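You operate a simulated robot arm through the tools that you are given. There is no shell and no other tool.

You are at the controls of a simulated two-armed robot. One attempt, no reset.

TASK
Zero the caliper, measure the steel pin and stand it in the bearing block of its size.
Fine: zero with the jaws shut; leave the jaws open; leave the spare pins. Set down upright: what you pick out.

The check looks at the end state, three seconds after you hand in, the way a careful person would. Anything else that was tipped, shoved, dropped, spilled or broken makes it a failure.

THE ROBOT
Two 7-joint arms with two-finger parallel grippers on one trunk that stands fixed in place. Base frame: the origin is at the foot of the trunk, x ahead of it, y to its left, z up; the work surface is at about z = 880. Lengths are in mm, angles in degrees, forces in N, time in s.
The left shoulder is at [60, 189, 1228], the right one opposite. With the tool pointing down near the work surface each hand reaches from about 100 to 640 mm from the base axis, measured 20 degrees to its own side. Payload 3.43 kg a hand.
The TCP of each hand is the grasp point between the finger pads, 30 mm short of the fingertips. In the tool frame z runs along the fingers and y along their closing line. The gripper opens to 94 mm. The fingers are 28 mm wide and 10 mm thick; the gripper's body (50 by 96 mm) begins 55 mm behind the TCP.
Orientation is that of the tool frame in the base frame, as a unit quaternion [w, x, y, z]. With the fingers straight down and closing along the base's y, the tool's x points along the base's -x, its y along +y and its z along -z.

THE INTERFACE
- The arms move only by the tool servo_tool. It takes "left_moves", "right_moves" or both (then of equal length, played together; a hand with none holds still); each is a list of rows, each a list of 7 numbers: the turn, a rotation vector about the tool's x, y, z in degrees, then the shift along the tool's x, y, z in mm, then the gripper command, from -1 (fully open) to 1 (shut), values between in proportion. In form: [[wx, wy, wz, tx, ty, tz, grip], ...]. A call has 1 to 20 rows; each row shifts and turns the commanded pose from where the row before left it, along the tool's axes as they then stand. Each row takes 0.2 s and may step no farther than 50 mm and 8.6 degrees from the row before; otherwise, or with a gripper value out of range, the whole call is refused. Where a pose cannot be reached the arm comes as near as it can. A force on the tool above 90 N (or 10 N above the force at the start of the call, whichever is more), or a blocked arm, ends the call early, and 0.2 s more pass. Each finger travels about 153 mm/s and halts on what it meets, pressing with about 27 N; the grip force reading is that of the motor and also rises with nothing between the fingers. The clock runs only during rows and for 0.2 s after the last one: add rows that do not move to give the fingers time. It gives the time, the measured TCP pose, the force on the tool (base axes), the opening and the grip force at its end, in the units of the frame above (readings bear some noise), with the torque about the TCP (base axes, N m) and any sound that the robot's microphone picked up.
- Cameras (640 x 400 px; columns grow to the right, rows downward): "scene" is now at [9.1, 14.7, 1767.2]; the picture's right is [0.07, -1.00, 0.00], its down [-0.86, -0.06, -0.50] and it looks along [0.50, 0.04, -0.87] (base axes); focal length 328 px, centre (320, 200). "left" rides on the left gripper at [76, -14, -103] in its tool frame; the picture's right is [0.18, 0.98, 0.00], its down [-0.75, 0.14, -0.64] and it looks along [-0.63, 0.12, 0.77] (tool axes); focal length 243 px, centre (320, 200). "right" rides on the right gripper at [76, 14, -102] in its tool frame; the picture's right is [-0.18, 0.98, 0.00], its down [-0.75, -0.14, -0.64] and it looks along [-0.63, -0.12, 0.77] (tool axes); focal length 243 px, centre (320, 200). There is no depth. A picture from a camera that has moved, and an enlarged one, comes with that camera's place and axes in the base frame and with its lens. The place of the scene camera against the robot may be out by one fixed shift of up to 12 mm in any direction.
- capture(camera): a new picture of that camera. The clock stands still meanwhile.
- slide_trunk(by): slides the trunk up (or, below 0, down) by that many mm; the arms and the scene camera ride with it, the base frame stays. It gives what a move gives, with no picture.
- aim_head(pan, tilt): turns the head with the scene camera to pan (to the left, within 86 degrees either way) and tilt (down, from -29 to 69), counted from straight ahead of the robot. It gives what a move gives.
- zoom(camera, box): a new picture of the part [left, top, right, bottom] of that camera's present view, enlarged. The clock stands still meanwhile.
- finish_job(): hands the job in; it is judged then, once.

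Nothing tells you positions but the pictures and the camera data. Unless the task says otherwise, let go and move clear before handing in.

The tools are called after ">>>" by a JSON object that holds its "api" and its "payload". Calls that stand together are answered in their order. servo_tool: Moves the arms, as the interface text tells. Its arguments: {"type":"object","properties":{"left_moves":{"type":"array","items":{"type":"array","items":{"type":"number"}}},"right_moves":{"type":"array","items":{"type":"array","items":{"type":"number"}}}},"required":[]} The other tools are called the same way: slide_trunk (by) slides the trunk up or down; aim_head (pan, tilt) turns the head that bears the scene camera; capture (camera) takes a picture; zoom (camera, box) takes an enlarged picture of a part of a camera's view; finish_job () hands the job in.

At the start:

```text
clock: 0.0
left_eef_pos: [381.6, 288.2, 1136.3]
left_orientation: [0.0, 0.0, 1.0, 0.0]
left_force: [-0.4, 0.1, -0.7]
left_wrist_torque: [-0.01, 0.0, -0.02]
left_opening: 94.1
left_grip_force: 0.1
right_eef_pos: [398.5, -108.3, 1189.9]
right_orientation: [0.0, 0.0, 1.0, 0.0]
right_force: [0.1, -0.9, -0.3]
right_wrist_torque: [0.02, 0.02, 0.0]
right_opening: 94.0
right_grip_force: 0.0
trunk travel left (down, up): [-900.0, 90.0]
head pan, tilt: [4.2, 60.1]
```

scene: 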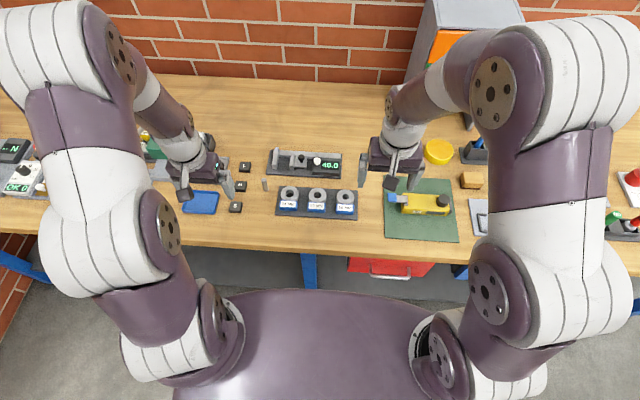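
right: 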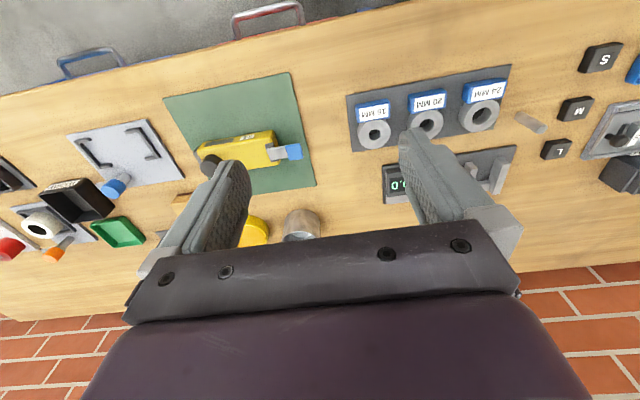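
left: 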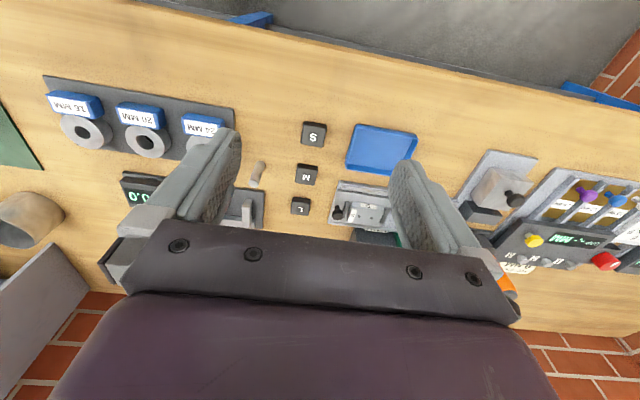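

I see a bench with a caliper-like device (display "40.0"), three bearing blocks labelled 24/20/16 mm, and a small steel pin standing near S/M/L blocks. I'll zoom in to look at the details before moving.

>>> {"api": "zoom", "payload": {"camera": "scene", "box": [220, 130, 380, 230]}}

>>> {"api": "zoom", "payload": {"camera": "left", "box": [20, 60, 340, 260]}}

>>> {"api": "zoom", "payload": {"camera": "right", "box": [320, 40, 640, 240]}}

>>> {"api": "zoom", "payload": {"camera": "scene", "box": [0, 120, 260, 282]}}

```text
4.00 times, centred on (300, 180) of scene
camera zoom: at [9.1, 14.7, 1767.2], right [0.07, -1.0, 0.0], down [-0.86, -0.06, -0.5], along [0.5, 0.04, -0.87], focal length 1312 px, centre (400, 280)
```

zoom: 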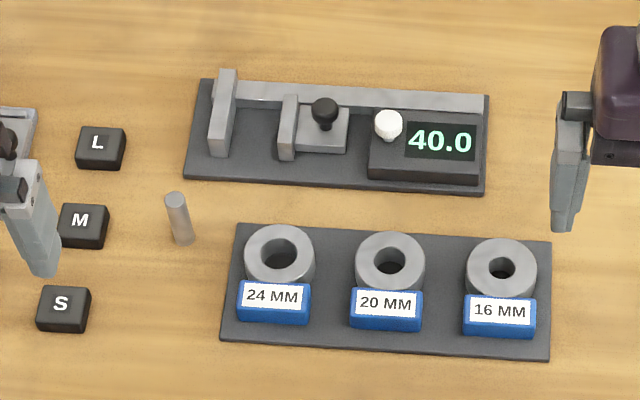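

```text
2.00 times, centred on (180, 160) of left
camera zoom: at [303.2, 275.2, 1238.8], right [-0.18, 0.98, 0.0], down [0.75, 0.14, 0.64], along [0.63, 0.12, -0.77], focal length 485 px, centre (600, 280)
```

zoom: 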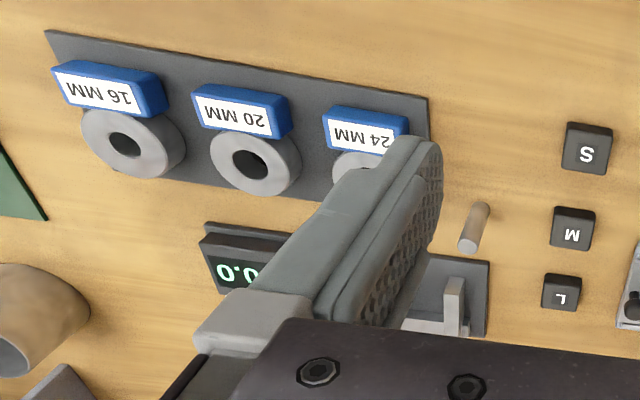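

```text
2.00 times, centred on (480, 140) of right
camera zoom: at [322.7, -93.2, 1293.5], right [0.18, 0.98, 0.0], down [0.75, -0.14, 0.64], along [0.63, -0.12, -0.77], focal length 485 px, centre (0, 320)
```

zoom: 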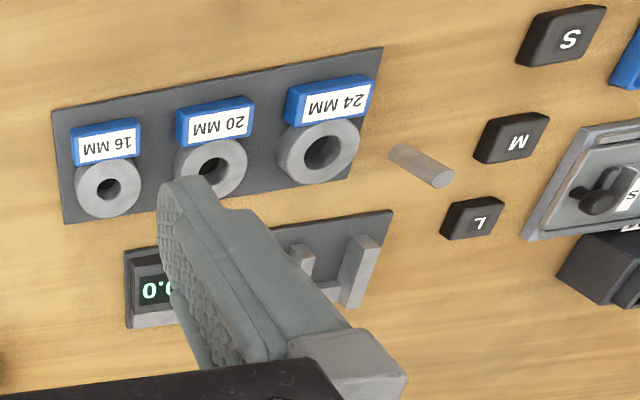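

```text
2.46 times, centred on (130, 201) of scene
camera zoom: at [9.1, 14.7, 1767.2], right [0.07, -1.0, 0.0], down [-0.86, -0.06, -0.5], along [0.5, 0.04, -0.87], focal length 808 px, centre (788, 198)
```

zoom: 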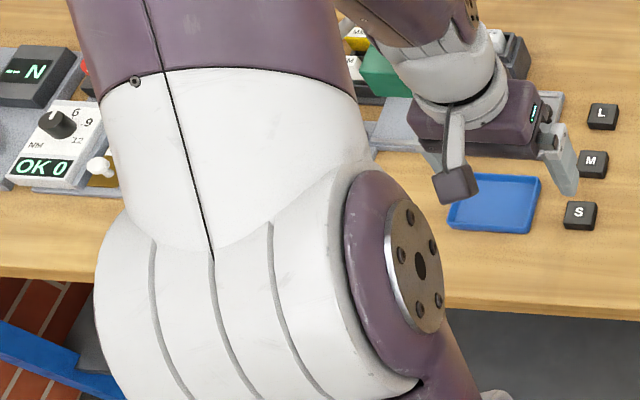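

The left arm is nearest to the pin (about x 540, y 225) and the caliper (about x 640, y 115). I'll bring the left hand high over them to look with its wrist camera.

>>> {"api": "servo_tool", "payload": {"left_moves": [[0, 0, 0, -23.6, -27.6, 4, -1], [0, 0, 0, -23.6, -27.6, 4, -1], [0, 0, 0, -23.6, -27.6, 4, -1], [0, 0, 0, -23.6, -27.6, 4, -1], [0, 0, 0, -23.6, -27.6, 4, -1], [0, 0, 0, 0, 0, 0, -1]]}}

>>> {"api": "capture", "payload": {"camera": "left"}}

>>> {"api": "capture", "payload": {"camera": "scene"}}

```text
clock: 1.4
left_eef_pos: [496.6, 150.8, 1118.2]
left_orientation: [0.0, 0.0, 1.0, 0.0]
left_force: [-0.2, -0.2, -0.1]
left_wrist_torque: [-0.04, -0.05, -0.03]
left_opening: 93.8
left_grip_force: 0.1
right_eef_pos: [399.1, -106.5, 1189.0]
right_orientation: [0.0, -0.001, 1.0, 0.0]
right_force: [0.8, -1.1, 0.4]
right_wrist_torque: [0.03, -0.02, 0.01]
right_opening: 94.0
right_grip_force: 0.1
trunk travel left (down, up): [-900.0, 90.0]
head pan, tilt: [4.2, 60.1]
```

```text
taken
camera left: at [419.7, 137.4, 1219.9], right [-0.18, 0.98, 0.0], down [0.75, 0.14, 0.64], along [0.63, 0.12, -0.77], focal length 243 px, centre (320, 200)
```

left: 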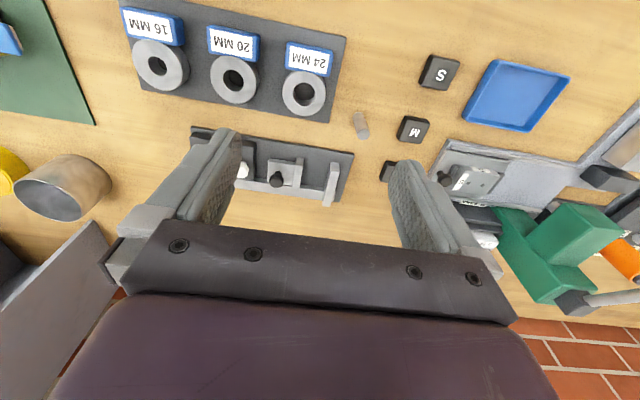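

```text
taken
camera scene: at [8.4, 15.4, 1767.2], right [0.07, -1.0, 0.0], down [-0.86, -0.06, -0.5], along [0.5, 0.04, -0.87], focal length 328 px, centre (320, 200)
```

scene: 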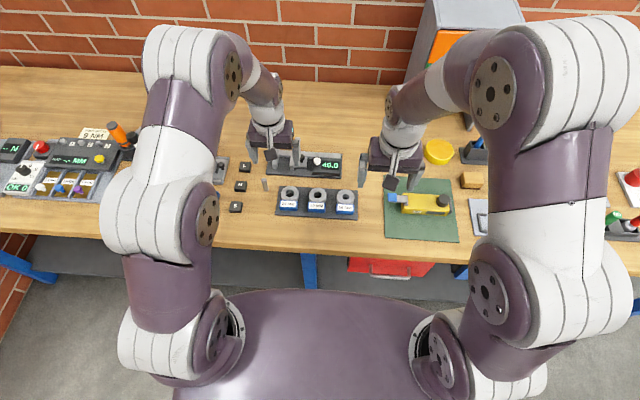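

>>> {"api": "zoom", "payload": {"camera": "left", "box": [120, 0, 440, 220]}}

>>> {"api": "zoom", "payload": {"camera": "left", "box": [220, 110, 380, 220]}}

>>> {"api": "zoom", "payload": {"camera": "scene", "box": [220, 120, 380, 230]}}

```text
1.82 times, centred on (280, 110) of left
camera zoom: at [419.7, 137.4, 1219.9], right [-0.18, 0.98, 0.0], down [0.75, 0.14, 0.64], along [0.63, 0.12, -0.77], focal length 441 px, centre (393, 364)
```

zoom: 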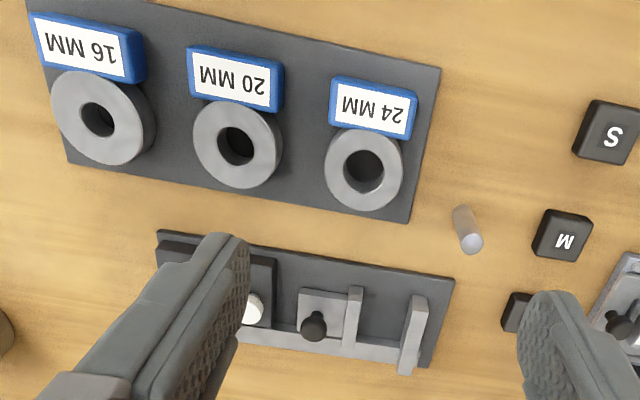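

```text
3.64 times, centred on (300, 165) of left
camera zoom: at [419.7, 137.4, 1219.9], right [-0.18, 0.98, 0.0], down [0.75, 0.14, 0.64], along [0.63, 0.12, -0.77], focal length 882 px, centre (393, 327)
```

zoom: 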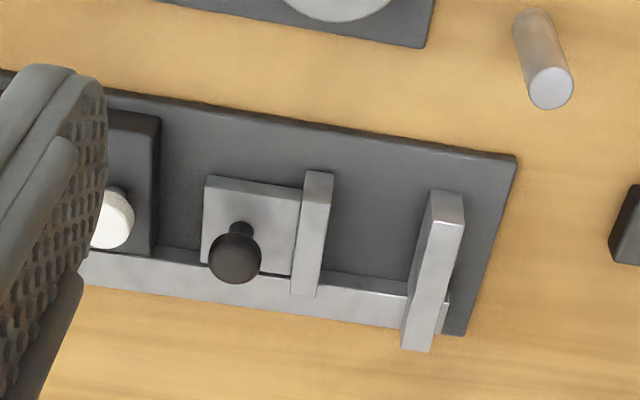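

```text
3.64 times, centred on (300, 175) of scene
camera zoom: at [8.4, 15.4, 1767.2], right [0.07, -1.0, 0.0], down [-0.86, -0.06, -0.5], along [0.5, 0.04, -0.87], focal length 1193 px, centre (393, 291)
```

zoom: 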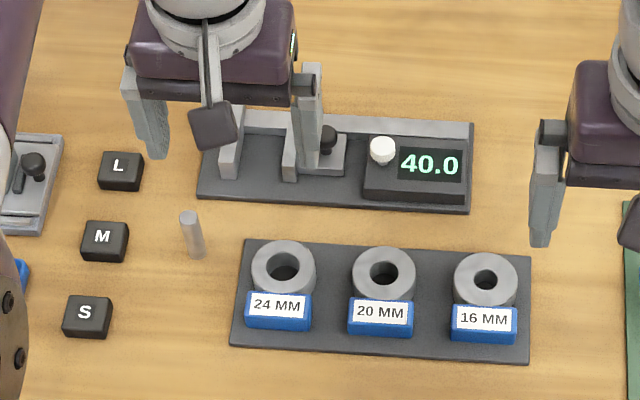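

>>> {"api": "zoom", "payload": {"camera": "left", "box": [240, 140, 360, 215]}}

>>> {"api": "zoom", "payload": {"camera": "scene", "box": [265, 140, 345, 190]}}

>>> {"api": "zoom", "payload": {"camera": "left", "box": [120, 0, 360, 150]}}

```text
5.33 times, centred on (300, 178) of left
camera zoom: at [419.7, 137.4, 1219.9], right [-0.18, 0.98, 0.0], down [0.75, 0.14, 0.64], along [0.63, 0.12, -0.77], focal length 1294 px, centre (427, 320)
```

zoom: 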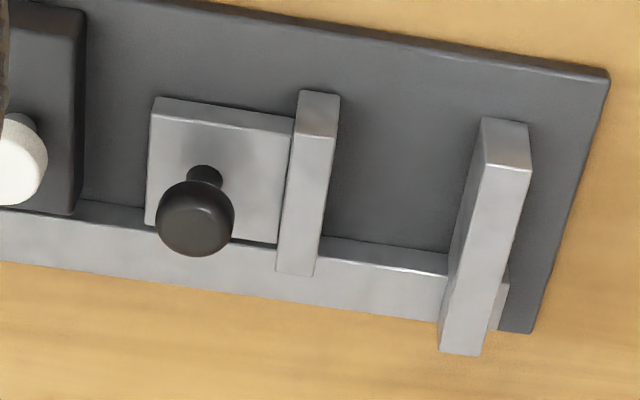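

```text
8.00 times, centred on (305, 165) of scene
camera zoom: at [8.4, 15.4, 1767.2], right [0.07, -1.0, 0.0], down [-0.86, -0.06, -0.5], along [0.5, 0.04, -0.87], focal length 2625 px, centre (440, 480)
```

zoom: 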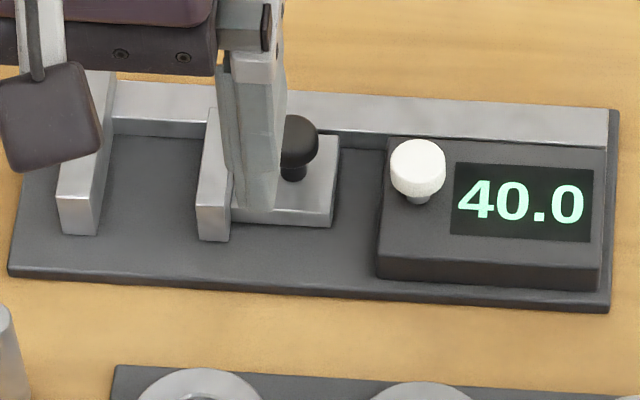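

```text
2.67 times, centred on (240, 75) of left
camera zoom: at [419.7, 137.4, 1219.9], right [-0.18, 0.98, 0.0], down [0.75, 0.14, 0.64], along [0.63, 0.12, -0.77], focal length 647 px, centre (533, 533)
```

zoom: 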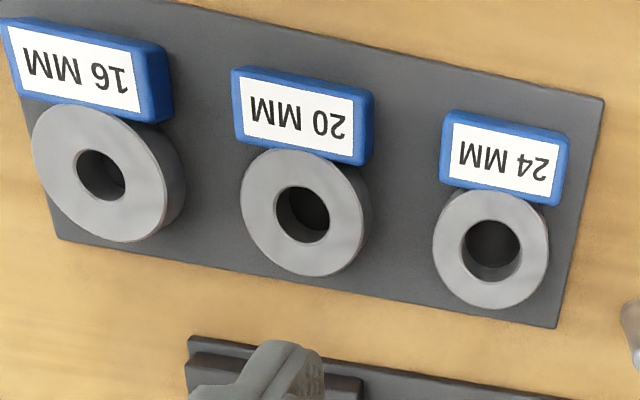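

The caliper jaws span roughly y 147–189 (reads 40.0), knob near (642, 112), white zero button near (630, 64), and the pin stands near (537, 213). I'll go lower for a closer look and check reach.

>>> {"api": "servo_tool", "payload": {"left_moves": [[0, 0, 0, -16, -10, 29, -1], [0, 0, 0, -16, -10, 29, -1], [0, 0, 0, -16, -10, 29, -1], [0, 0, 0, -16, -10, 29, -1], [0, 0, 0, 0, 0, 0, -1]]}}

>>> {"api": "capture", "payload": {"camera": "left"}}

>>> {"api": "zoom", "payload": {"camera": "left", "box": [200, 60, 440, 220]}}

```text
clock: 2.6
left_eef_pos: [560.6, 110.9, 1002.0]
left_orientation: [0.0, 0.0, 1.0, 0.001]
left_force: [-0.3, 0.4, 0.5]
left_wrist_torque: [0.02, 0.03, 0.0]
left_opening: 94.0
left_grip_force: 0.2
right_eef_pos: [398.7, -106.3, 1189.8]
right_orientation: [-0.001, 0.0, 1.0, 0.0]
right_force: [-0.2, 0.3, -0.5]
right_wrist_torque: [-0.02, 0.02, 0.01]
right_opening: 93.8
right_grip_force: 0.0
trunk travel left (down, up): [-900.0, 90.0]
head pan, tilt: [4.2, 60.1]
```

```text
taken
camera left: at [484.5, 97.2, 1105.1], right [-0.18, 0.98, 0.0], down [0.75, 0.14, 0.64], along [0.63, 0.12, -0.77], focal length 243 px, centre (320, 200)
```

left: 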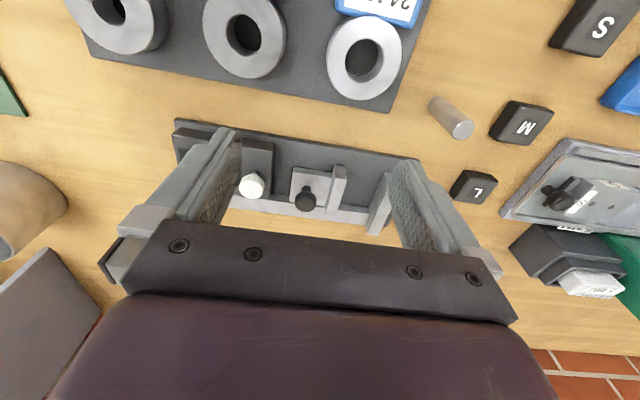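

```text
2.50 times, centred on (320, 140) of left
camera zoom: at [484.5, 97.2, 1105.1], right [-0.18, 0.98, 0.0], down [0.75, 0.14, 0.64], along [0.63, 0.12, -0.77], focal length 606 px, centre (320, 350)
```

zoom: 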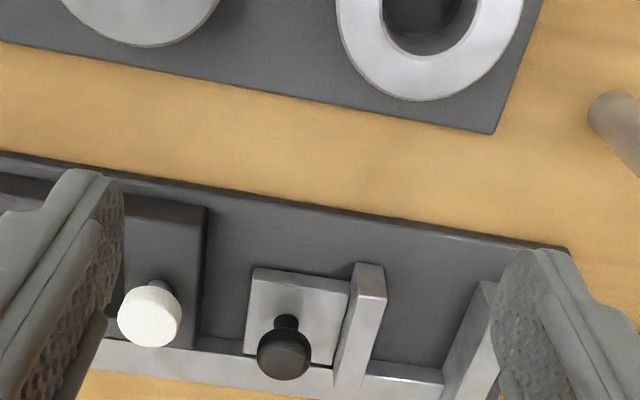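

>>> {"api": "zoom", "payload": {"camera": "left", "box": [230, 140, 350, 220]}}

>>> {"api": "zoom", "payload": {"camera": "left", "box": [320, 60, 480, 170]}}

>>> {"api": "zoom", "payload": {"camera": "scene", "box": [260, 140, 350, 200]}}

```text
5.00 times, centred on (290, 180) of left
camera zoom: at [484.5, 97.2, 1105.1], right [-0.18, 0.98, 0.0], down [0.75, 0.14, 0.64], along [0.63, 0.12, -0.77], focal length 1213 px, centre (470, 300)
```

zoom: 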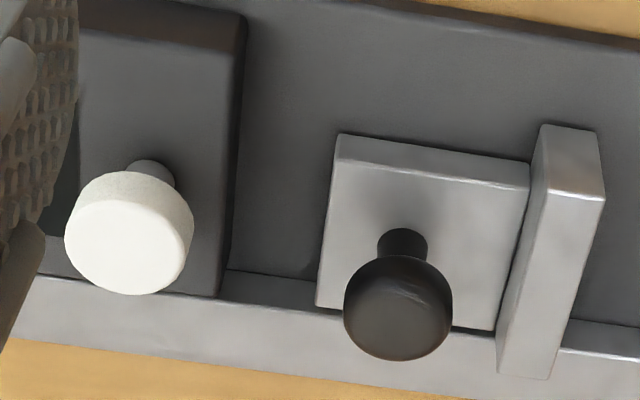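

```text
3.64 times, centred on (400, 115) of left
camera zoom: at [484.5, 97.2, 1105.1], right [-0.18, 0.98, 0.0], down [0.75, 0.14, 0.64], along [0.63, 0.12, -0.77], focal length 882 px, centre (29, 509)
```

zoom: 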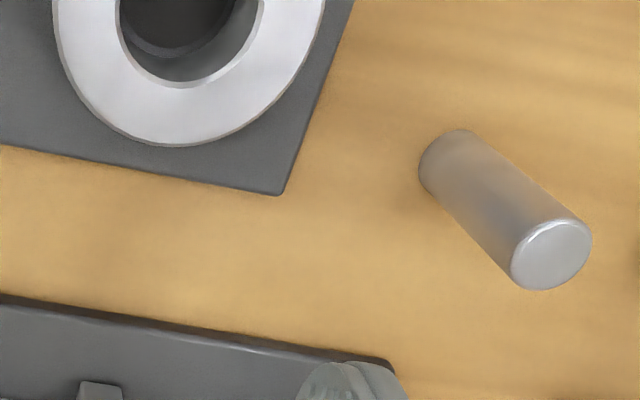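

```text
6.67 times, centred on (305, 170) of scene
camera zoom: at [8.3, 14.8, 1767.2], right [0.07, -1.0, 0.0], down [-0.86, -0.06, -0.5], along [0.5, 0.04, -0.87], focal length 2187 px, centre (420, 400)
```

zoom: 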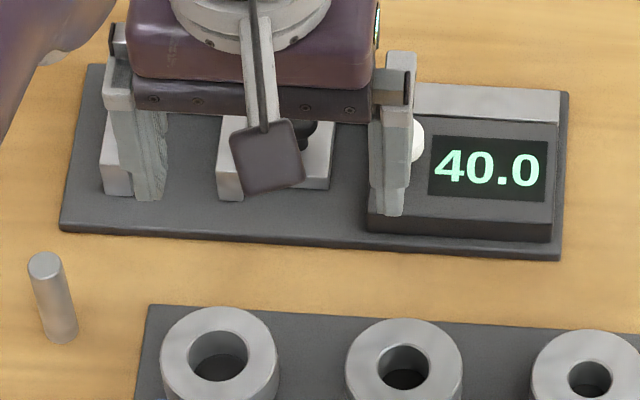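

The knob head looks about 22 mm across at (641, 111), z≈914–926, jaw tops at z≈914. Next I'll bring the half-open left gripper above the knob and check that the arm reaches there.

>>> {"api": "servo_tool", "payload": {"left_moves": [[0, 0, 0, -27, 0.2, 0, 0.25], [0, 0, 0, -27, 0.2, 0, 0.25], [0, 0, 0, -27, 0.2, 8, 0.25], [0, 0, 0, 0, 0, 10, 0.25], [0, 0, 0, 0, 0, 0, 0.25]]}}

>>> {"api": "capture", "payload": {"camera": "left"}}

>>> {"api": "zoom", "payload": {"camera": "scene", "box": [260, 130, 350, 190]}}

```text
clock: 3.8
left_eef_pos: [617.0, 113.2, 987.8]
left_orientation: [0.0, 0.0, 1.0, 0.001]
left_force: [1.3, -0.3, 0.4]
left_wrist_torque: [-0.03, -0.02, -0.01]
left_opening: 35.4
left_grip_force: 0.1
left hand out of reach, approached as far as the arm can: row 3
right_eef_pos: [397.8, -106.9, 1189.6]
right_orientation: [-0.001, 0.0, 1.0, -0.001]
right_force: [0.2, 0.9, 0.1]
right_wrist_torque: [0.01, 0.01, -0.01]
right_opening: 94.0
right_grip_force: 0.1
trunk travel left (down, up): [-900.0, 90.0]
head pan, tilt: [4.2, 60.1]
```

```text
taken
camera left: at [540.3, 98.4, 1090.3], right [-0.18, 0.98, 0.0], down [0.75, 0.14, 0.64], along [0.63, 0.12, -0.77], focal length 243 px, centre (320, 200)
```

left: 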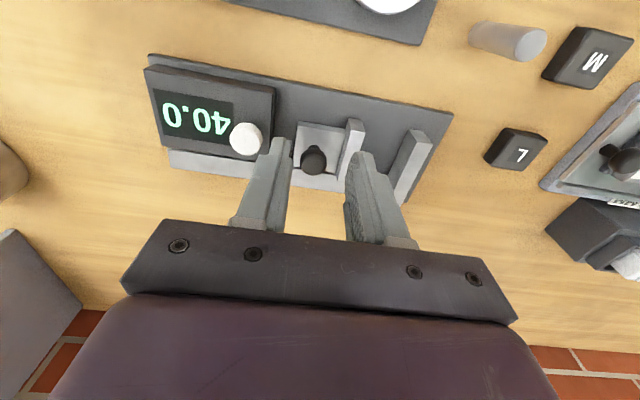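

```text
6.67 times, centred on (305, 160) of scene
camera zoom: at [9.5, 14.7, 1767.2], right [0.07, -1.0, 0.0], down [-0.86, -0.06, -0.5], along [0.5, 0.04, -0.87], focal length 2187 px, centre (420, 467)
```

zoom: 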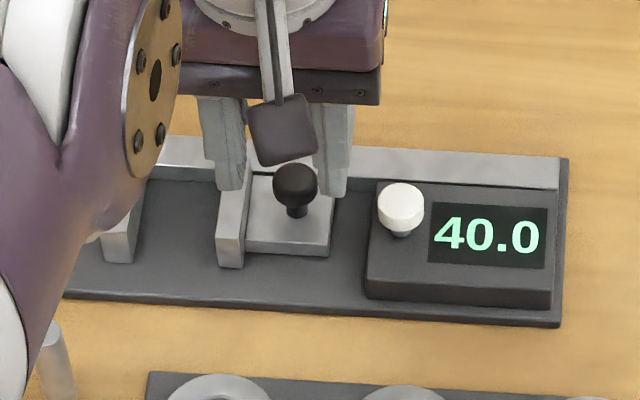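

The arm runs out of reach at x≈617 with a vertical tool, so I'll tilt the fingers 15° forward about the closing axis to reach the knob. Nothing is near the fingertips at this height.

>>> {"api": "servo_tool", "payload": {"left_moves": [[0, -5, 0, 0, 0, 0, 0.25], [0, -5, 0, 0, 0, 0, 0.25], [0, -5, 0, 0, 0, 0, 0.25], [0, 0, 0, 0, 0, 0, 0.25], [0, 0, 0, 0, 0, 0, 0.25]]}}

>>> {"api": "capture", "payload": {"camera": "left"}}

>>> {"api": "zoom", "payload": {"camera": "scene", "box": [260, 130, 350, 190]}}

```text
clock: 5.0
left_eef_pos: [617.9, 112.9, 987.3]
left_orientation: [0.13, 0.001, 0.992, 0.0]
left_force: [0.6, -1.4, 0.0]
left_wrist_torque: [0.0, 0.01, -0.01]
left_opening: 35.2
left_grip_force: 0.1
right_eef_pos: [399.5, -105.3, 1189.7]
right_orientation: [0.0, -0.001, 1.0, 0.0]
right_force: [-0.4, 0.0, -0.2]
right_wrist_torque: [-0.04, 0.01, 0.04]
right_opening: 93.8
right_grip_force: 0.1
trunk travel left (down, up): [-900.0, 90.0]
head pan, tilt: [4.2, 60.1]
```

```text
taken
camera left: at [516.5, 98.9, 1066.5], right [-0.18, 0.98, -0.05], down [0.56, 0.14, 0.82], along [0.81, 0.12, -0.58], focal length 243 px, centre (320, 200)
```

left: 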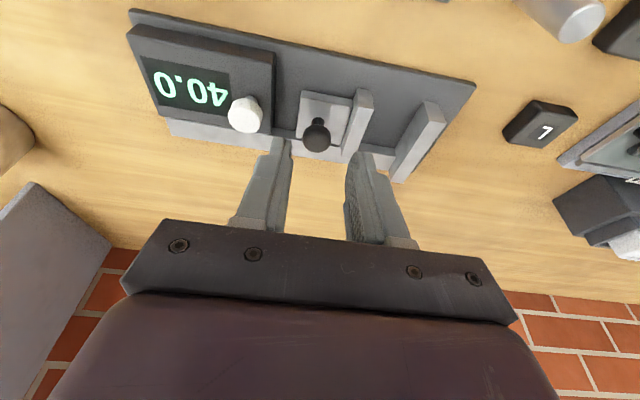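

```text
6.67 times, centred on (305, 160) of scene
camera zoom: at [9.3, 14.6, 1767.2], right [0.07, -1.0, 0.0], down [-0.86, -0.06, -0.5], along [0.5, 0.04, -0.87], focal length 2187 px, centre (420, 467)
```

zoom: 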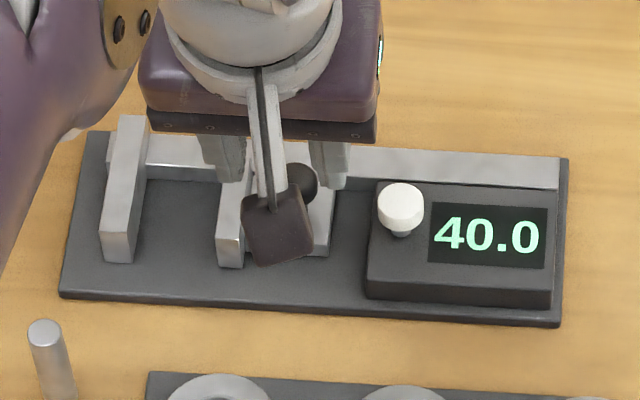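

The tilt worked. Now forward to x≈634 (fingertips over the knob), still high, then look again.

>>> {"api": "servo_tool", "payload": {"left_moves": [[0, 0, 0, -15.5, -1.5, 4.1, 0.36], [0, 0, 0, 0, 0, 0, 0.36], [0, 0, 0, 0, 0, 0, 0.36]]}}

>>> {"api": "capture", "payload": {"camera": "left"}}

>>> {"api": "zoom", "payload": {"camera": "left", "box": [230, 60, 450, 200]}}

>>> {"api": "zoom", "payload": {"camera": "scene", "box": [260, 130, 350, 190]}}

```text
clock: 5.8
left_eef_pos: [634.3, 110.8, 989.0]
left_orientation: [0.13, 0.0, 0.992, -0.001]
left_force: [-0.3, 0.5, -0.4]
left_wrist_torque: [0.0, -0.01, 0.03]
left_opening: 30.1
left_grip_force: 0.0
right_eef_pos: [397.8, -108.8, 1190.2]
right_orientation: [0.001, 0.0, 1.0, 0.0]
right_force: [-0.4, 1.1, -0.2]
right_wrist_torque: [-0.03, 0.02, 0.01]
right_opening: 94.1
right_grip_force: 0.1
trunk travel left (down, up): [-900.0, 90.0]
head pan, tilt: [4.2, 60.1]
```

```text
taken
camera left: at [532.6, 97.0, 1067.8], right [-0.18, 0.98, -0.05], down [0.56, 0.14, 0.82], along [0.81, 0.12, -0.58], focal length 243 px, centre (320, 200)
```

left: 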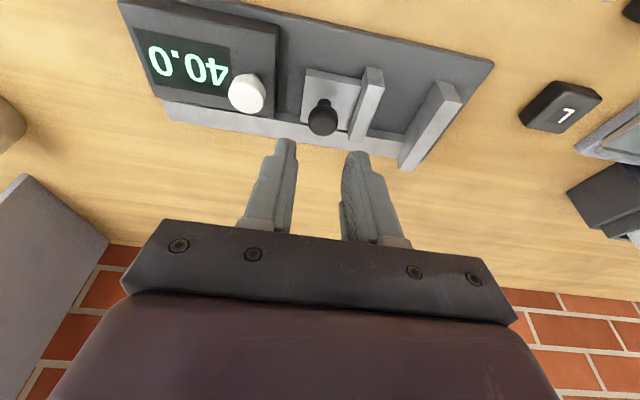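

```text
2.86 times, centred on (340, 130) of left
camera zoom: at [532.6, 97.0, 1067.8], right [-0.18, 0.98, -0.05], down [0.56, 0.14, 0.82], along [0.81, 0.12, -0.58], focal length 693 px, centre (263, 400)
```

zoom: 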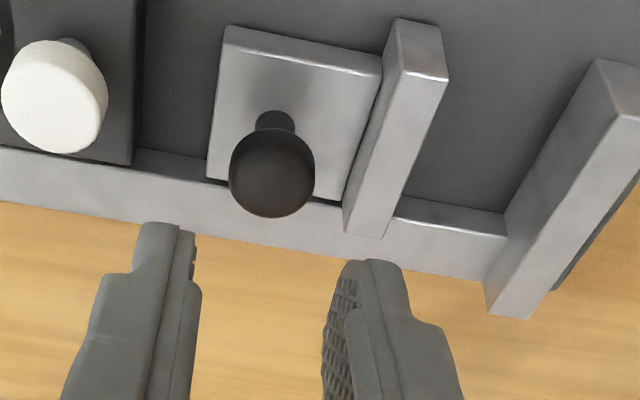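

```text
6.67 times, centred on (305, 160) of scene
camera zoom: at [8.7, 14.5, 1767.2], right [0.07, -1.0, 0.0], down [-0.86, -0.06, -0.5], along [0.5, 0.04, -0.87], focal length 2187 px, centre (420, 467)
```

zoom: 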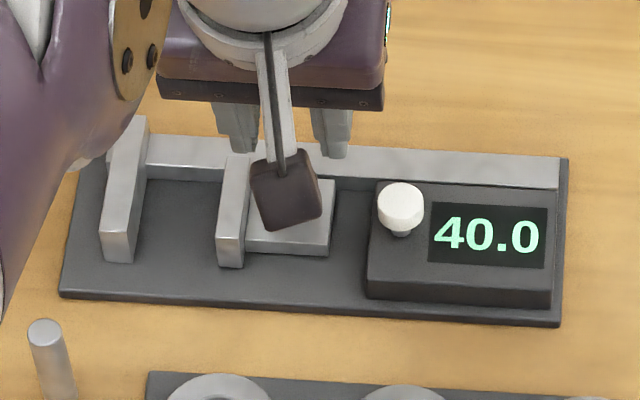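

The knob's centre works out at about (641.3, 111.6, 920) and the gripper is nearly centred over it. I'll descend with the fingers at 28 mm opening so they straddle the knob head.

>>> {"api": "servo_tool", "payload": {"left_moves": [[0, 0, 0, 2.44, 0.16, 8.46, 0.4], [0, 0, 0, 2.44, 0.16, 8.46, 0.4], [0, 0, 0, 2.44, 0.16, 8.46, 0.4], [0, 0, 0, 2.44, 0.16, 8.46, 0.4], [0, 0, 0, 2.44, 0.16, 8.46, 0.4], [0, 0, 0, 0, 0, 0, 0.4]]}}

>>> {"api": "capture", "payload": {"camera": "left"}}

>>> {"api": "zoom", "payload": {"camera": "left", "box": [230, 100, 450, 240]}}

>>> {"api": "zoom", "payload": {"camera": "scene", "box": [260, 130, 350, 190]}}

```text
clock: 7.2
left_eef_pos: [633.2, 112.8, 946.3]
left_orientation: [0.133, 0.001, 0.991, 0.0]
left_force: [-3.6, 0.4, 19.0]
left_wrist_torque: [0.48, 0.2, 0.08]
left_opening: 28.5
left_grip_force: 0.8
right_eef_pos: [395.2, -107.9, 1190.2]
right_orientation: [0.002, 0.0, 1.0, 0.0]
right_force: [-0.7, -0.3, -0.1]
right_wrist_torque: [0.0, -0.02, -0.03]
right_opening: 93.9
right_grip_force: 0.0
trunk travel left (down, up): [-900.0, 90.0]
head pan, tilt: [4.2, 60.1]
```

```text
taken
camera left: at [531.3, 97.7, 1024.4], right [-0.18, 0.98, -0.05], down [0.56, 0.14, 0.82], along [0.81, 0.12, -0.57], focal length 243 px, centre (320, 200)
```

left: 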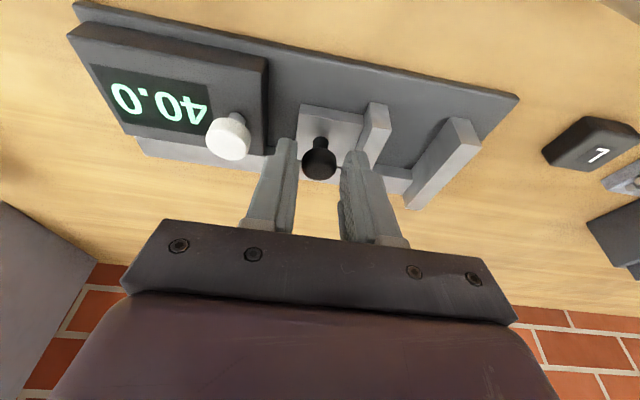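

```text
2.86 times, centred on (340, 170) of left
camera zoom: at [531.3, 97.7, 1024.4], right [-0.18, 0.98, -0.05], down [0.56, 0.14, 0.82], along [0.81, 0.12, -0.57], focal length 693 px, centre (263, 286)
```

zoom: 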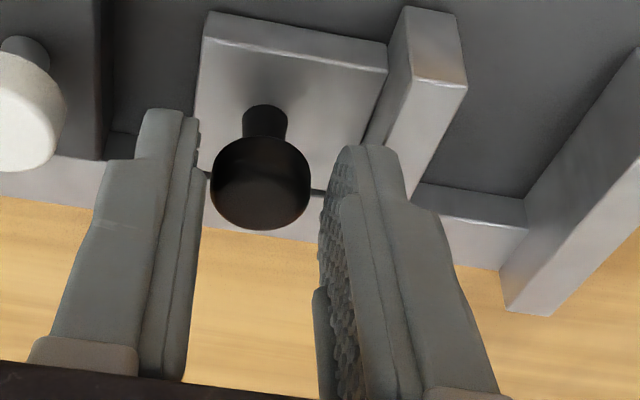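

```text
6.67 times, centred on (305, 160) of scene
camera zoom: at [4.3, 13.8, 1767.5], right [0.07, -1.0, 0.0], down [-0.86, -0.06, -0.5], along [0.5, 0.04, -0.87], focal length 2187 px, centre (420, 467)
```

zoom: 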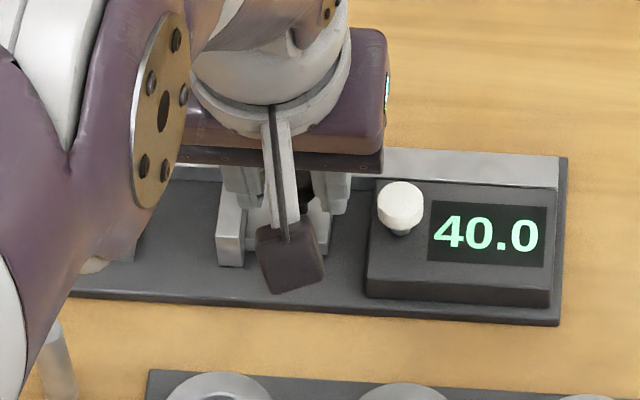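

The reading of 19 N up with torque to the +y side says the +y finger is touching the top of the sliding jaw. I'll lift 4 mm, centre, and close on the knob head.

>>> {"api": "servo_tool", "payload": {"left_moves": [[0, 0, 0, -1.04, -0.8, -4.4, 0.4], [0, 0, 0, 0, 0, 0, 0.4]]}}

>>> {"api": "zoom", "payload": {"camera": "left", "box": [230, 100, 450, 240]}}

```text
clock: 7.8
left_eef_pos: [632.4, 112.7, 946.4]
left_orientation: [0.13, 0.0, 0.991, 0.001]
left_force: [2.5, 0.0, 3.0]
left_wrist_torque: [0.12, -0.07, -0.05]
left_opening: 28.3
left_grip_force: 0.7
right_eef_pos: [398.6, -106.2, 1188.6]
right_orientation: [0.0, 0.0, 1.0, 0.0]
right_force: [0.1, 0.2, -0.7]
right_wrist_torque: [-0.02, 0.03, 0.01]
right_opening: 94.1
right_grip_force: 0.0
trunk travel left (down, up): [-900.0, 90.0]
head pan, tilt: [4.2, 60.1]
```

```text
2.86 times, centred on (340, 170) of left
camera zoom: at [532.1, 97.6, 1025.5], right [-0.18, 0.98, -0.05], down [0.56, 0.14, 0.81], along [0.81, 0.12, -0.58], focal length 693 px, centre (263, 286)
```

zoom: 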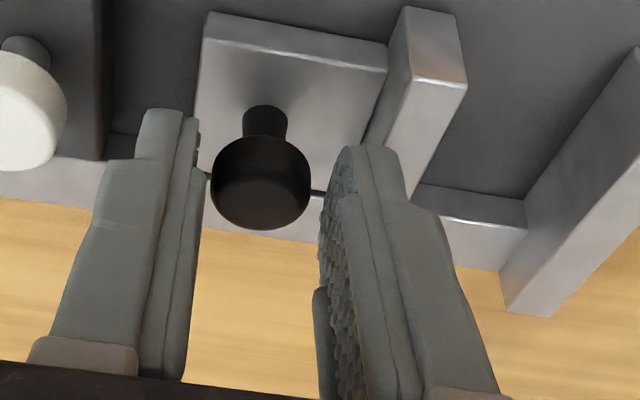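

>>> {"api": "servo_tool", "payload": {"left_moves": [[0, 0, 0, 0, 0, -0.5, 0.6], [0, 0, 0, 0, 0, 0, 0.7], [0, 0, 0, 0, 0, 0, 0.7]]}}

>>> {"api": "zoom", "payload": {"camera": "left", "box": [230, 100, 450, 240]}}

>>> {"api": "zoom", "payload": {"camera": "scene", "box": [260, 130, 350, 190]}}

```text
clock: 8.6
left_eef_pos: [631.8, 112.1, 945.6]
left_orientation: [0.128, 0.0, 0.992, 0.0]
left_force: [-0.1, 0.9, -10.8]
left_wrist_torque: [-0.17, -0.53, 0.03]
left_opening: 20.7
left_grip_force: 45.0
right_eef_pos: [400.1, -108.1, 1188.4]
right_orientation: [-0.001, 0.0, 1.0, 0.0]
right_force: [0.6, 0.3, -0.2]
right_wrist_torque: [-0.03, -0.01, -0.02]
right_opening: 93.8
right_grip_force: 0.0
trunk travel left (down, up): [-900.0, 90.0]
head pan, tilt: [4.2, 60.1]
```

```text
2.86 times, centred on (340, 170) of left
camera zoom: at [532.1, 97.8, 1025.8], right [-0.18, 0.98, -0.05], down [0.57, 0.14, 0.81], along [0.81, 0.12, -0.58], focal length 693 px, centre (263, 286)
```

zoom: 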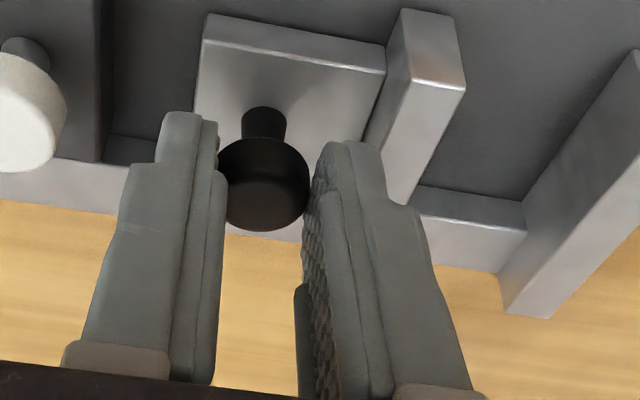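

```text
6.67 times, centred on (305, 160) of scene
camera zoom: at [11.1, 15.3, 1767.0], right [0.07, -1.0, 0.0], down [-0.86, -0.06, -0.5], along [0.5, 0.04, -0.87], focal length 2187 px, centre (420, 467)
```

zoom: 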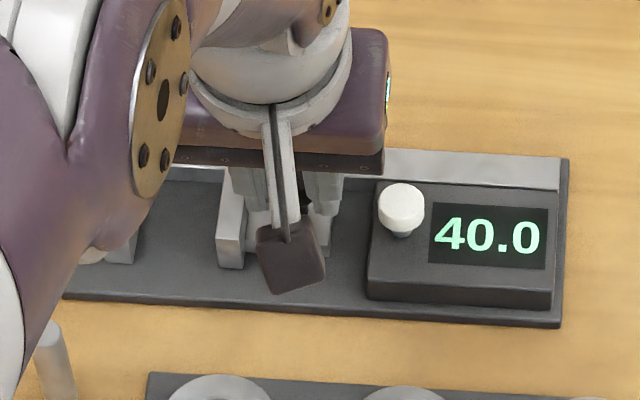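

The knob is gripped (20.7 mm opening). I'll slide it toward the fixed jaw (+y), first most of the way, watching force and display.

>>> {"api": "servo_tool", "payload": {"left_moves": [[0, 0, 0, 0.5, 3, 2, 0.7], [0, 0, 0, 0, 6, 0, 0.7], [0, 0, 0, 0, 6, 0, 0.7], [0, 0, 0, 0, 6, 0, 0.7], [0, 0, 0, 0, 6, 0, 0.7], [0, 0, 0, 0, 5, 0, 0.7], [0, 0, 0, 0, 0, 0, 0.7]]}}

>>> {"api": "zoom", "payload": {"camera": "left", "box": [180, 60, 450, 240]}}

>>> {"api": "zoom", "payload": {"camera": "scene", "box": [260, 130, 350, 190]}}

```text
clock: 10.2
left_eef_pos: [632.7, 143.7, 946.4]
left_orientation: [0.13, -0.001, 0.992, 0.0]
left_force: [-4.6, -0.3, -7.8]
left_wrist_torque: [0.19, -0.03, 0.0]
left_opening: 21.1
left_grip_force: 45.1
right_eef_pos: [400.0, -106.6, 1189.9]
right_orientation: [0.0, -0.001, 1.0, -0.001]
right_force: [-0.1, 0.6, 0.5]
right_wrist_torque: [0.0, 0.0, 0.02]
right_opening: 94.1
right_grip_force: 0.1
trunk travel left (down, up): [-900.0, 90.0]
head pan, tilt: [4.2, 60.1]
```

```text
2.22 times, centred on (315, 150) of left
camera zoom: at [531.7, 129.8, 1025.4], right [-0.18, 0.98, -0.05], down [0.56, 0.14, 0.81], along [0.81, 0.12, -0.58], focal length 539 px, centre (331, 311)
```

zoom: 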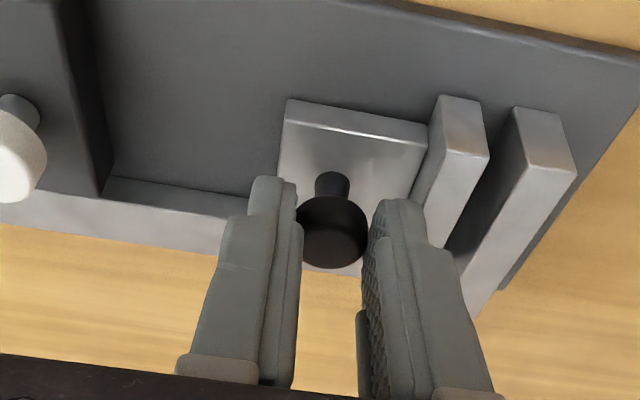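

```text
6.67 times, centred on (305, 160) of scene
camera zoom: at [9.5, 14.8, 1767.1], right [0.07, -1.0, 0.0], down [-0.86, -0.06, -0.5], along [0.5, 0.04, -0.87], focal length 2187 px, centre (420, 467)
```

zoom: 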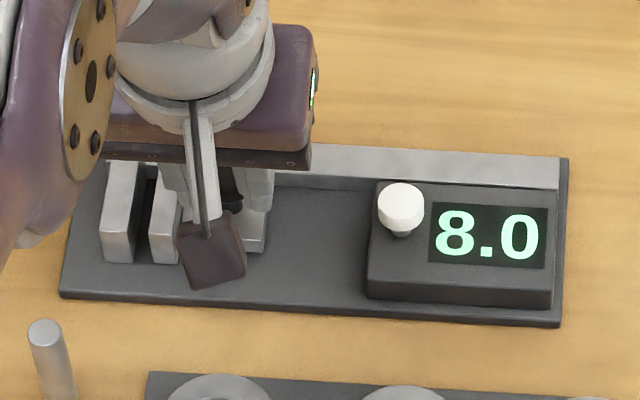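

The jaw slides freely and the display follows (8.0). I'll go on in small steps until the jaws are firmly shut.

>>> {"api": "servo_tool", "payload": {"left_moves": [[0, 0, 0, 0, 3, 0, 0.7], [0, 0, 0, 0, 3, 0, 0.7], [0, 0, 0, 0, 2, 0, 0.7], [0, 0, 0, 0, 1, 0, 0.7], [0, 0, 0, 0, 1, 0, 0.7], [0, 0, 0, 0, 1, 0, 0.7], [0, 0, 0, 0, 0, 0, 0.7]]}}

>>> {"api": "zoom", "payload": {"camera": "scene", "box": [260, 130, 350, 190]}}

>>> {"api": "zoom", "payload": {"camera": "left", "box": [180, 60, 450, 240]}}

```text
clock: 11.8
left_eef_pos: [632.0, 153.1, 944.8]
left_orientation: [0.13, 0.001, 0.991, 0.0]
left_force: [-6.0, -3.5, -11.6]
left_wrist_torque: [-0.34, 0.47, -0.03]
left_opening: 20.7
left_grip_force: 45.1
right_eef_pos: [399.5, -108.2, 1188.2]
right_orientation: [0.001, 0.001, 1.0, 0.0]
right_force: [0.0, -0.3, 0.6]
right_wrist_torque: [-0.04, -0.01, 0.01]
right_opening: 94.0
right_grip_force: 0.0
trunk travel left (down, up): [-900.0, 90.0]
head pan, tilt: [4.2, 60.1]
```

```text
6.67 times, centred on (305, 160) of scene
camera zoom: at [9.9, 14.3, 1767.1], right [0.07, -1.0, 0.0], down [-0.86, -0.06, -0.5], along [0.5, 0.04, -0.87], focal length 2187 px, centre (420, 467)
```

zoom: 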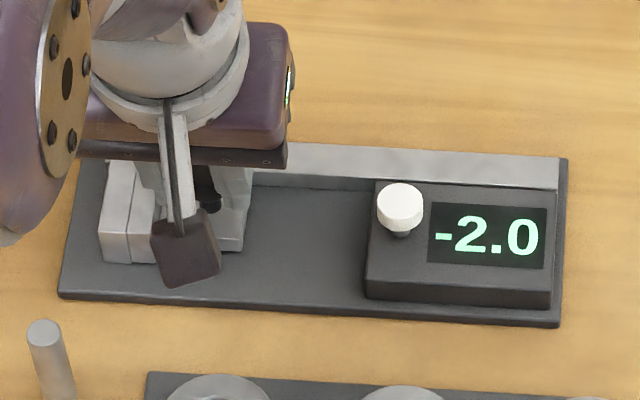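

```text
2.22 times, centred on (315, 150) of left
camera zoom: at [531.9, 140.0, 1025.6], right [-0.18, 0.98, -0.05], down [0.56, 0.14, 0.81], along [0.81, 0.12, -0.58], focal length 539 px, centre (331, 311)
```

zoom: 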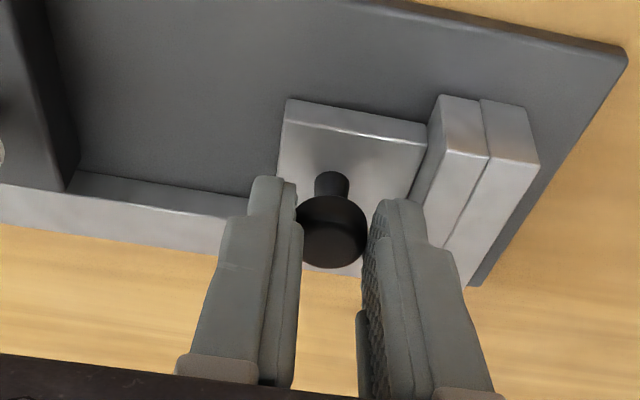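

The jaws are shut and read −2.0, so the caliper was off by 2 mm. I'll press them gently shut once more, release the knob with a small opening, and rise to check the reading holds.

>>> {"api": "servo_tool", "payload": {"left_moves": [[0, 0, 0, 0, 1, 0, 0.7], [0, 0, 0, 0, 0, 0, 0.7], [0, 0, 0, 0, 0, 0, 0.45], [0, 0, 0, 0, 0, 0, 0.45], [0, 0, 0, -2.6, 0, -9.7, 0.45], [0, 0, 0, -5.2, 0, -19.3, 0.45], [0, 0, 0, -5.2, 0, -19.3, 0.45], [0, 0, 0, 0, 0, 0, 0.45]]}}

>>> {"api": "zoom", "payload": {"camera": "scene", "box": [260, 130, 350, 190]}}

>>> {"api": "capture", "payload": {"camera": "left"}}

```text
clock: 13.6
left_eef_pos: [632.1, 156.2, 997.0]
left_orientation: [0.131, 0.0, 0.991, 0.0]
left_force: [0.3, 0.2, -0.4]
left_wrist_torque: [-0.02, -0.01, 0.03]
left_opening: 25.9
left_grip_force: 0.0
right_eef_pos: [397.8, -107.0, 1189.4]
right_orientation: [-0.001, 0.0, 1.0, 0.0]
right_force: [-0.3, 0.2, -0.7]
right_wrist_torque: [0.0, 0.01, 0.0]
right_opening: 94.0
right_grip_force: 0.0
trunk travel left (down, up): [-900.0, 90.0]
head pan, tilt: [4.2, 60.1]
```

```text
6.67 times, centred on (305, 160) of scene
camera zoom: at [9.4, 14.9, 1767.2], right [0.07, -1.0, 0.0], down [-0.86, -0.06, -0.5], along [0.5, 0.04, -0.87], focal length 2187 px, centre (420, 467)
```

zoom: 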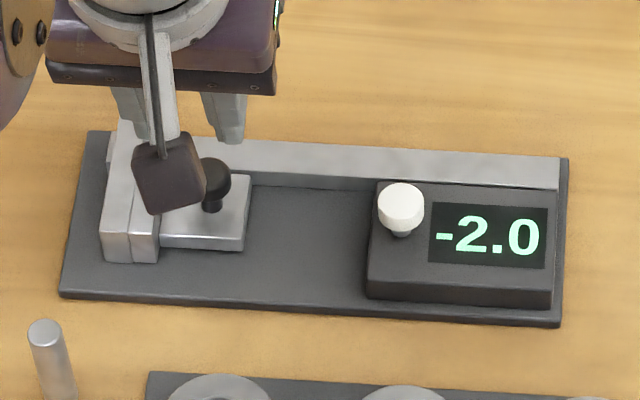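

```text
taken
camera left: at [531.6, 142.4, 1075.8], right [-0.18, 0.98, -0.05], down [0.56, 0.14, 0.81], along [0.81, 0.12, -0.58], focal length 243 px, centre (320, 200)
```

left: 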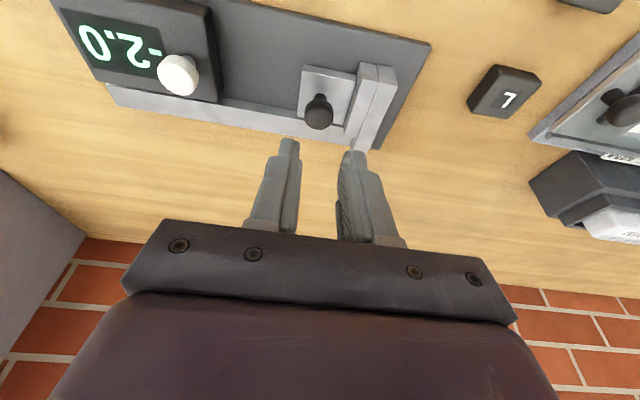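

The reading holds at −2.0 with the jaws shut. Now I'll close the gripper and move over the white button at about (631, 59).

>>> {"api": "servo_tool", "payload": {"left_moves": [[0, 0, 0, -1, -25, 0, 0.8], [0, 0, 0, -1, -24, 0, 1], [0, 0, 0, -1, -24, 0, 1], [0, 0, 0, 0, -24, 0, 1], [0, 0, 0, 0, 0, 0, 1]]}}

>>> {"api": "capture", "payload": {"camera": "left"}}

>>> {"api": "zoom", "payload": {"camera": "left", "box": [210, 80, 430, 220]}}

>>> {"api": "zoom", "payload": {"camera": "scene", "box": [260, 130, 350, 190]}}

```text
clock: 14.8
left_eef_pos: [637.7, 59.5, 997.5]
left_orientation: [0.131, 0.0, 0.991, 0.0]
left_force: [0.8, -1.2, -1.4]
left_wrist_torque: [-0.03, 0.01, 0.0]
left_opening: 0.0
left_grip_force: 27.3
right_eef_pos: [398.8, -107.3, 1188.7]
right_orientation: [0.0, 0.0, 1.0, 0.0]
right_force: [-0.4, 0.1, 0.6]
right_wrist_torque: [0.02, 0.0, 0.01]
right_opening: 94.3
right_grip_force: 0.0
trunk travel left (down, up): [-900.0, 90.0]
head pan, tilt: [4.2, 60.1]
```

```text
taken
camera left: at [536.4, 45.2, 1076.9], right [-0.18, 0.98, -0.05], down [0.56, 0.14, 0.81], along [0.81, 0.12, -0.58], focal length 243 px, centre (320, 200)
```

left: 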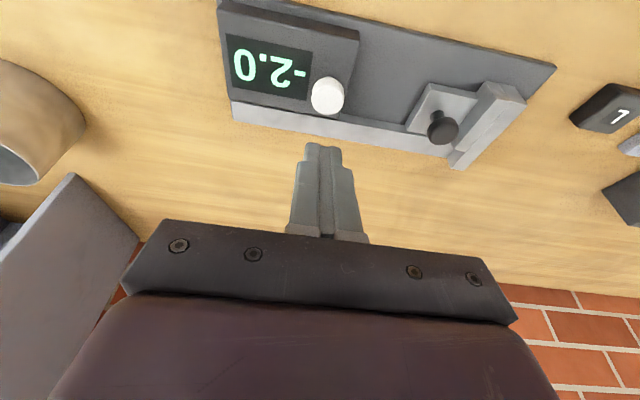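

```text
2.86 times, centred on (320, 150) of left
camera zoom: at [536.4, 45.2, 1076.9], right [-0.18, 0.98, -0.05], down [0.56, 0.14, 0.81], along [0.81, 0.12, -0.58], focal length 693 px, centre (320, 343)
```

zoom: 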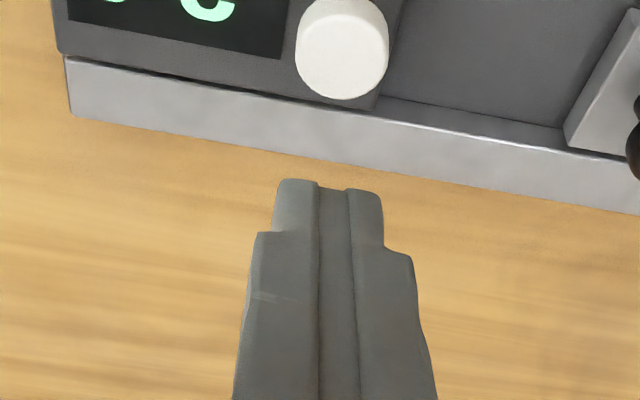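

```text
6.67 times, centred on (305, 160) of scene
camera zoom: at [9.2, 15.2, 1767.2], right [0.07, -1.0, 0.0], down [-0.86, -0.06, -0.5], along [0.5, 0.04, -0.87], focal length 2187 px, centre (420, 467)
```

zoom: 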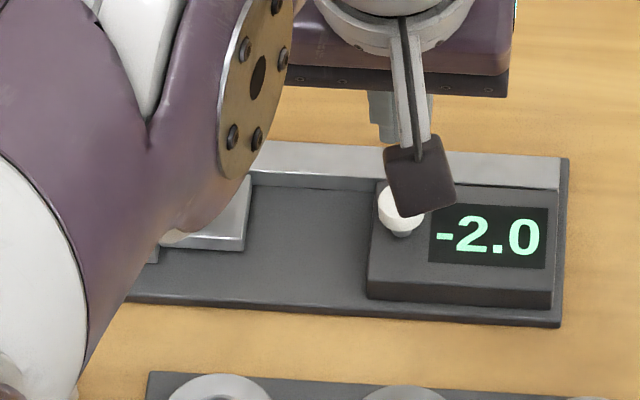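

The fingertips are aligned in y with the button (≈629, 60, top ≈930). I'll come down onto it with small final steps.

>>> {"api": "servo_tool", "payload": {"left_moves": [[0, 0, 0, 3.64, 0.1, 9.72, 1], [0, 0, 0, 3.64, 0.1, 9.72, 1], [0, 0, 0, 3.64, 0.1, 9.72, 1], [0, 0, 0, 0.39, 0, 1.45, 1], [0, 0, 0, 0.39, 0, 1.45, 1], [0, 0, 0, 0.39, 0, 1.45, 1], [0, 0, 0, 0.39, 0, 1.45, 1], [0, 0, 0, 0, 0, 0, 1]]}}

>>> {"api": "zoom", "payload": {"camera": "scene", "box": [260, 130, 350, 190]}}

>>> {"api": "zoom", "payload": {"camera": "left", "box": [210, 40, 430, 180]}}

```text
clock: 16.6
left_eef_pos: [632.8, 57.0, 960.5]
left_orientation: [0.13, 0.001, 0.991, -0.001]
left_force: [0.1, 0.1, 0.8]
left_wrist_torque: [-0.02, 0.0, 0.02]
left_opening: 0.2
left_grip_force: 27.4
right_eef_pos: [398.3, -107.6, 1189.2]
right_orientation: [0.0, -0.001, 1.0, -0.001]
right_force: [0.8, 0.3, -0.9]
right_wrist_torque: [0.01, 0.0, -0.04]
right_opening: 93.8
right_grip_force: 0.0
trunk travel left (down, up): [-900.0, 90.0]
head pan, tilt: [4.2, 60.1]
```

```text
6.67 times, centred on (305, 160) of scene
camera zoom: at [9.1, 14.5, 1767.2], right [0.07, -1.0, 0.0], down [-0.86, -0.06, -0.5], along [0.5, 0.04, -0.87], focal length 2187 px, centre (420, 467)
```

zoom: 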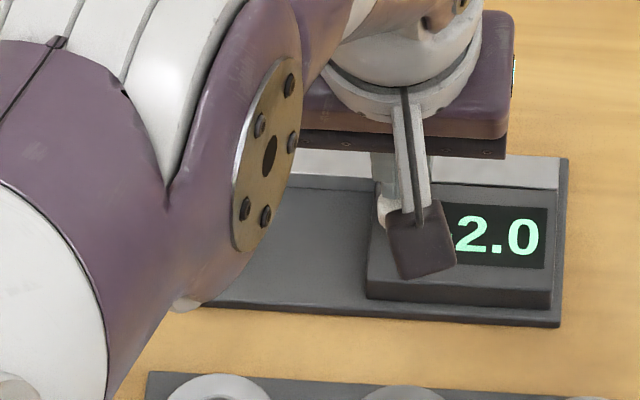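

```text
2.86 times, centred on (320, 110) of left
camera zoom: at [532.7, 44.1, 1040.1], right [-0.18, 0.98, -0.05], down [0.56, 0.14, 0.82], along [0.81, 0.12, -0.58], focal length 693 px, centre (320, 457)
```

zoom: 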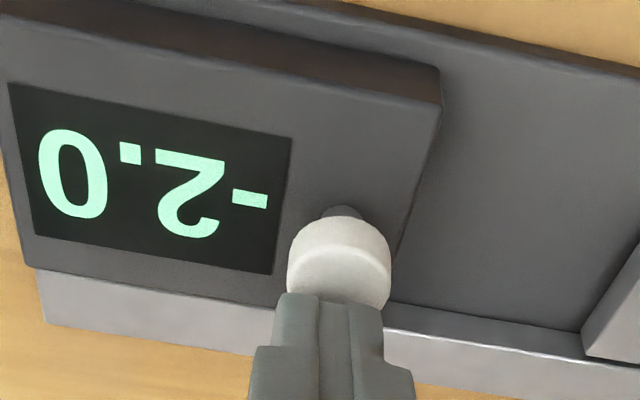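

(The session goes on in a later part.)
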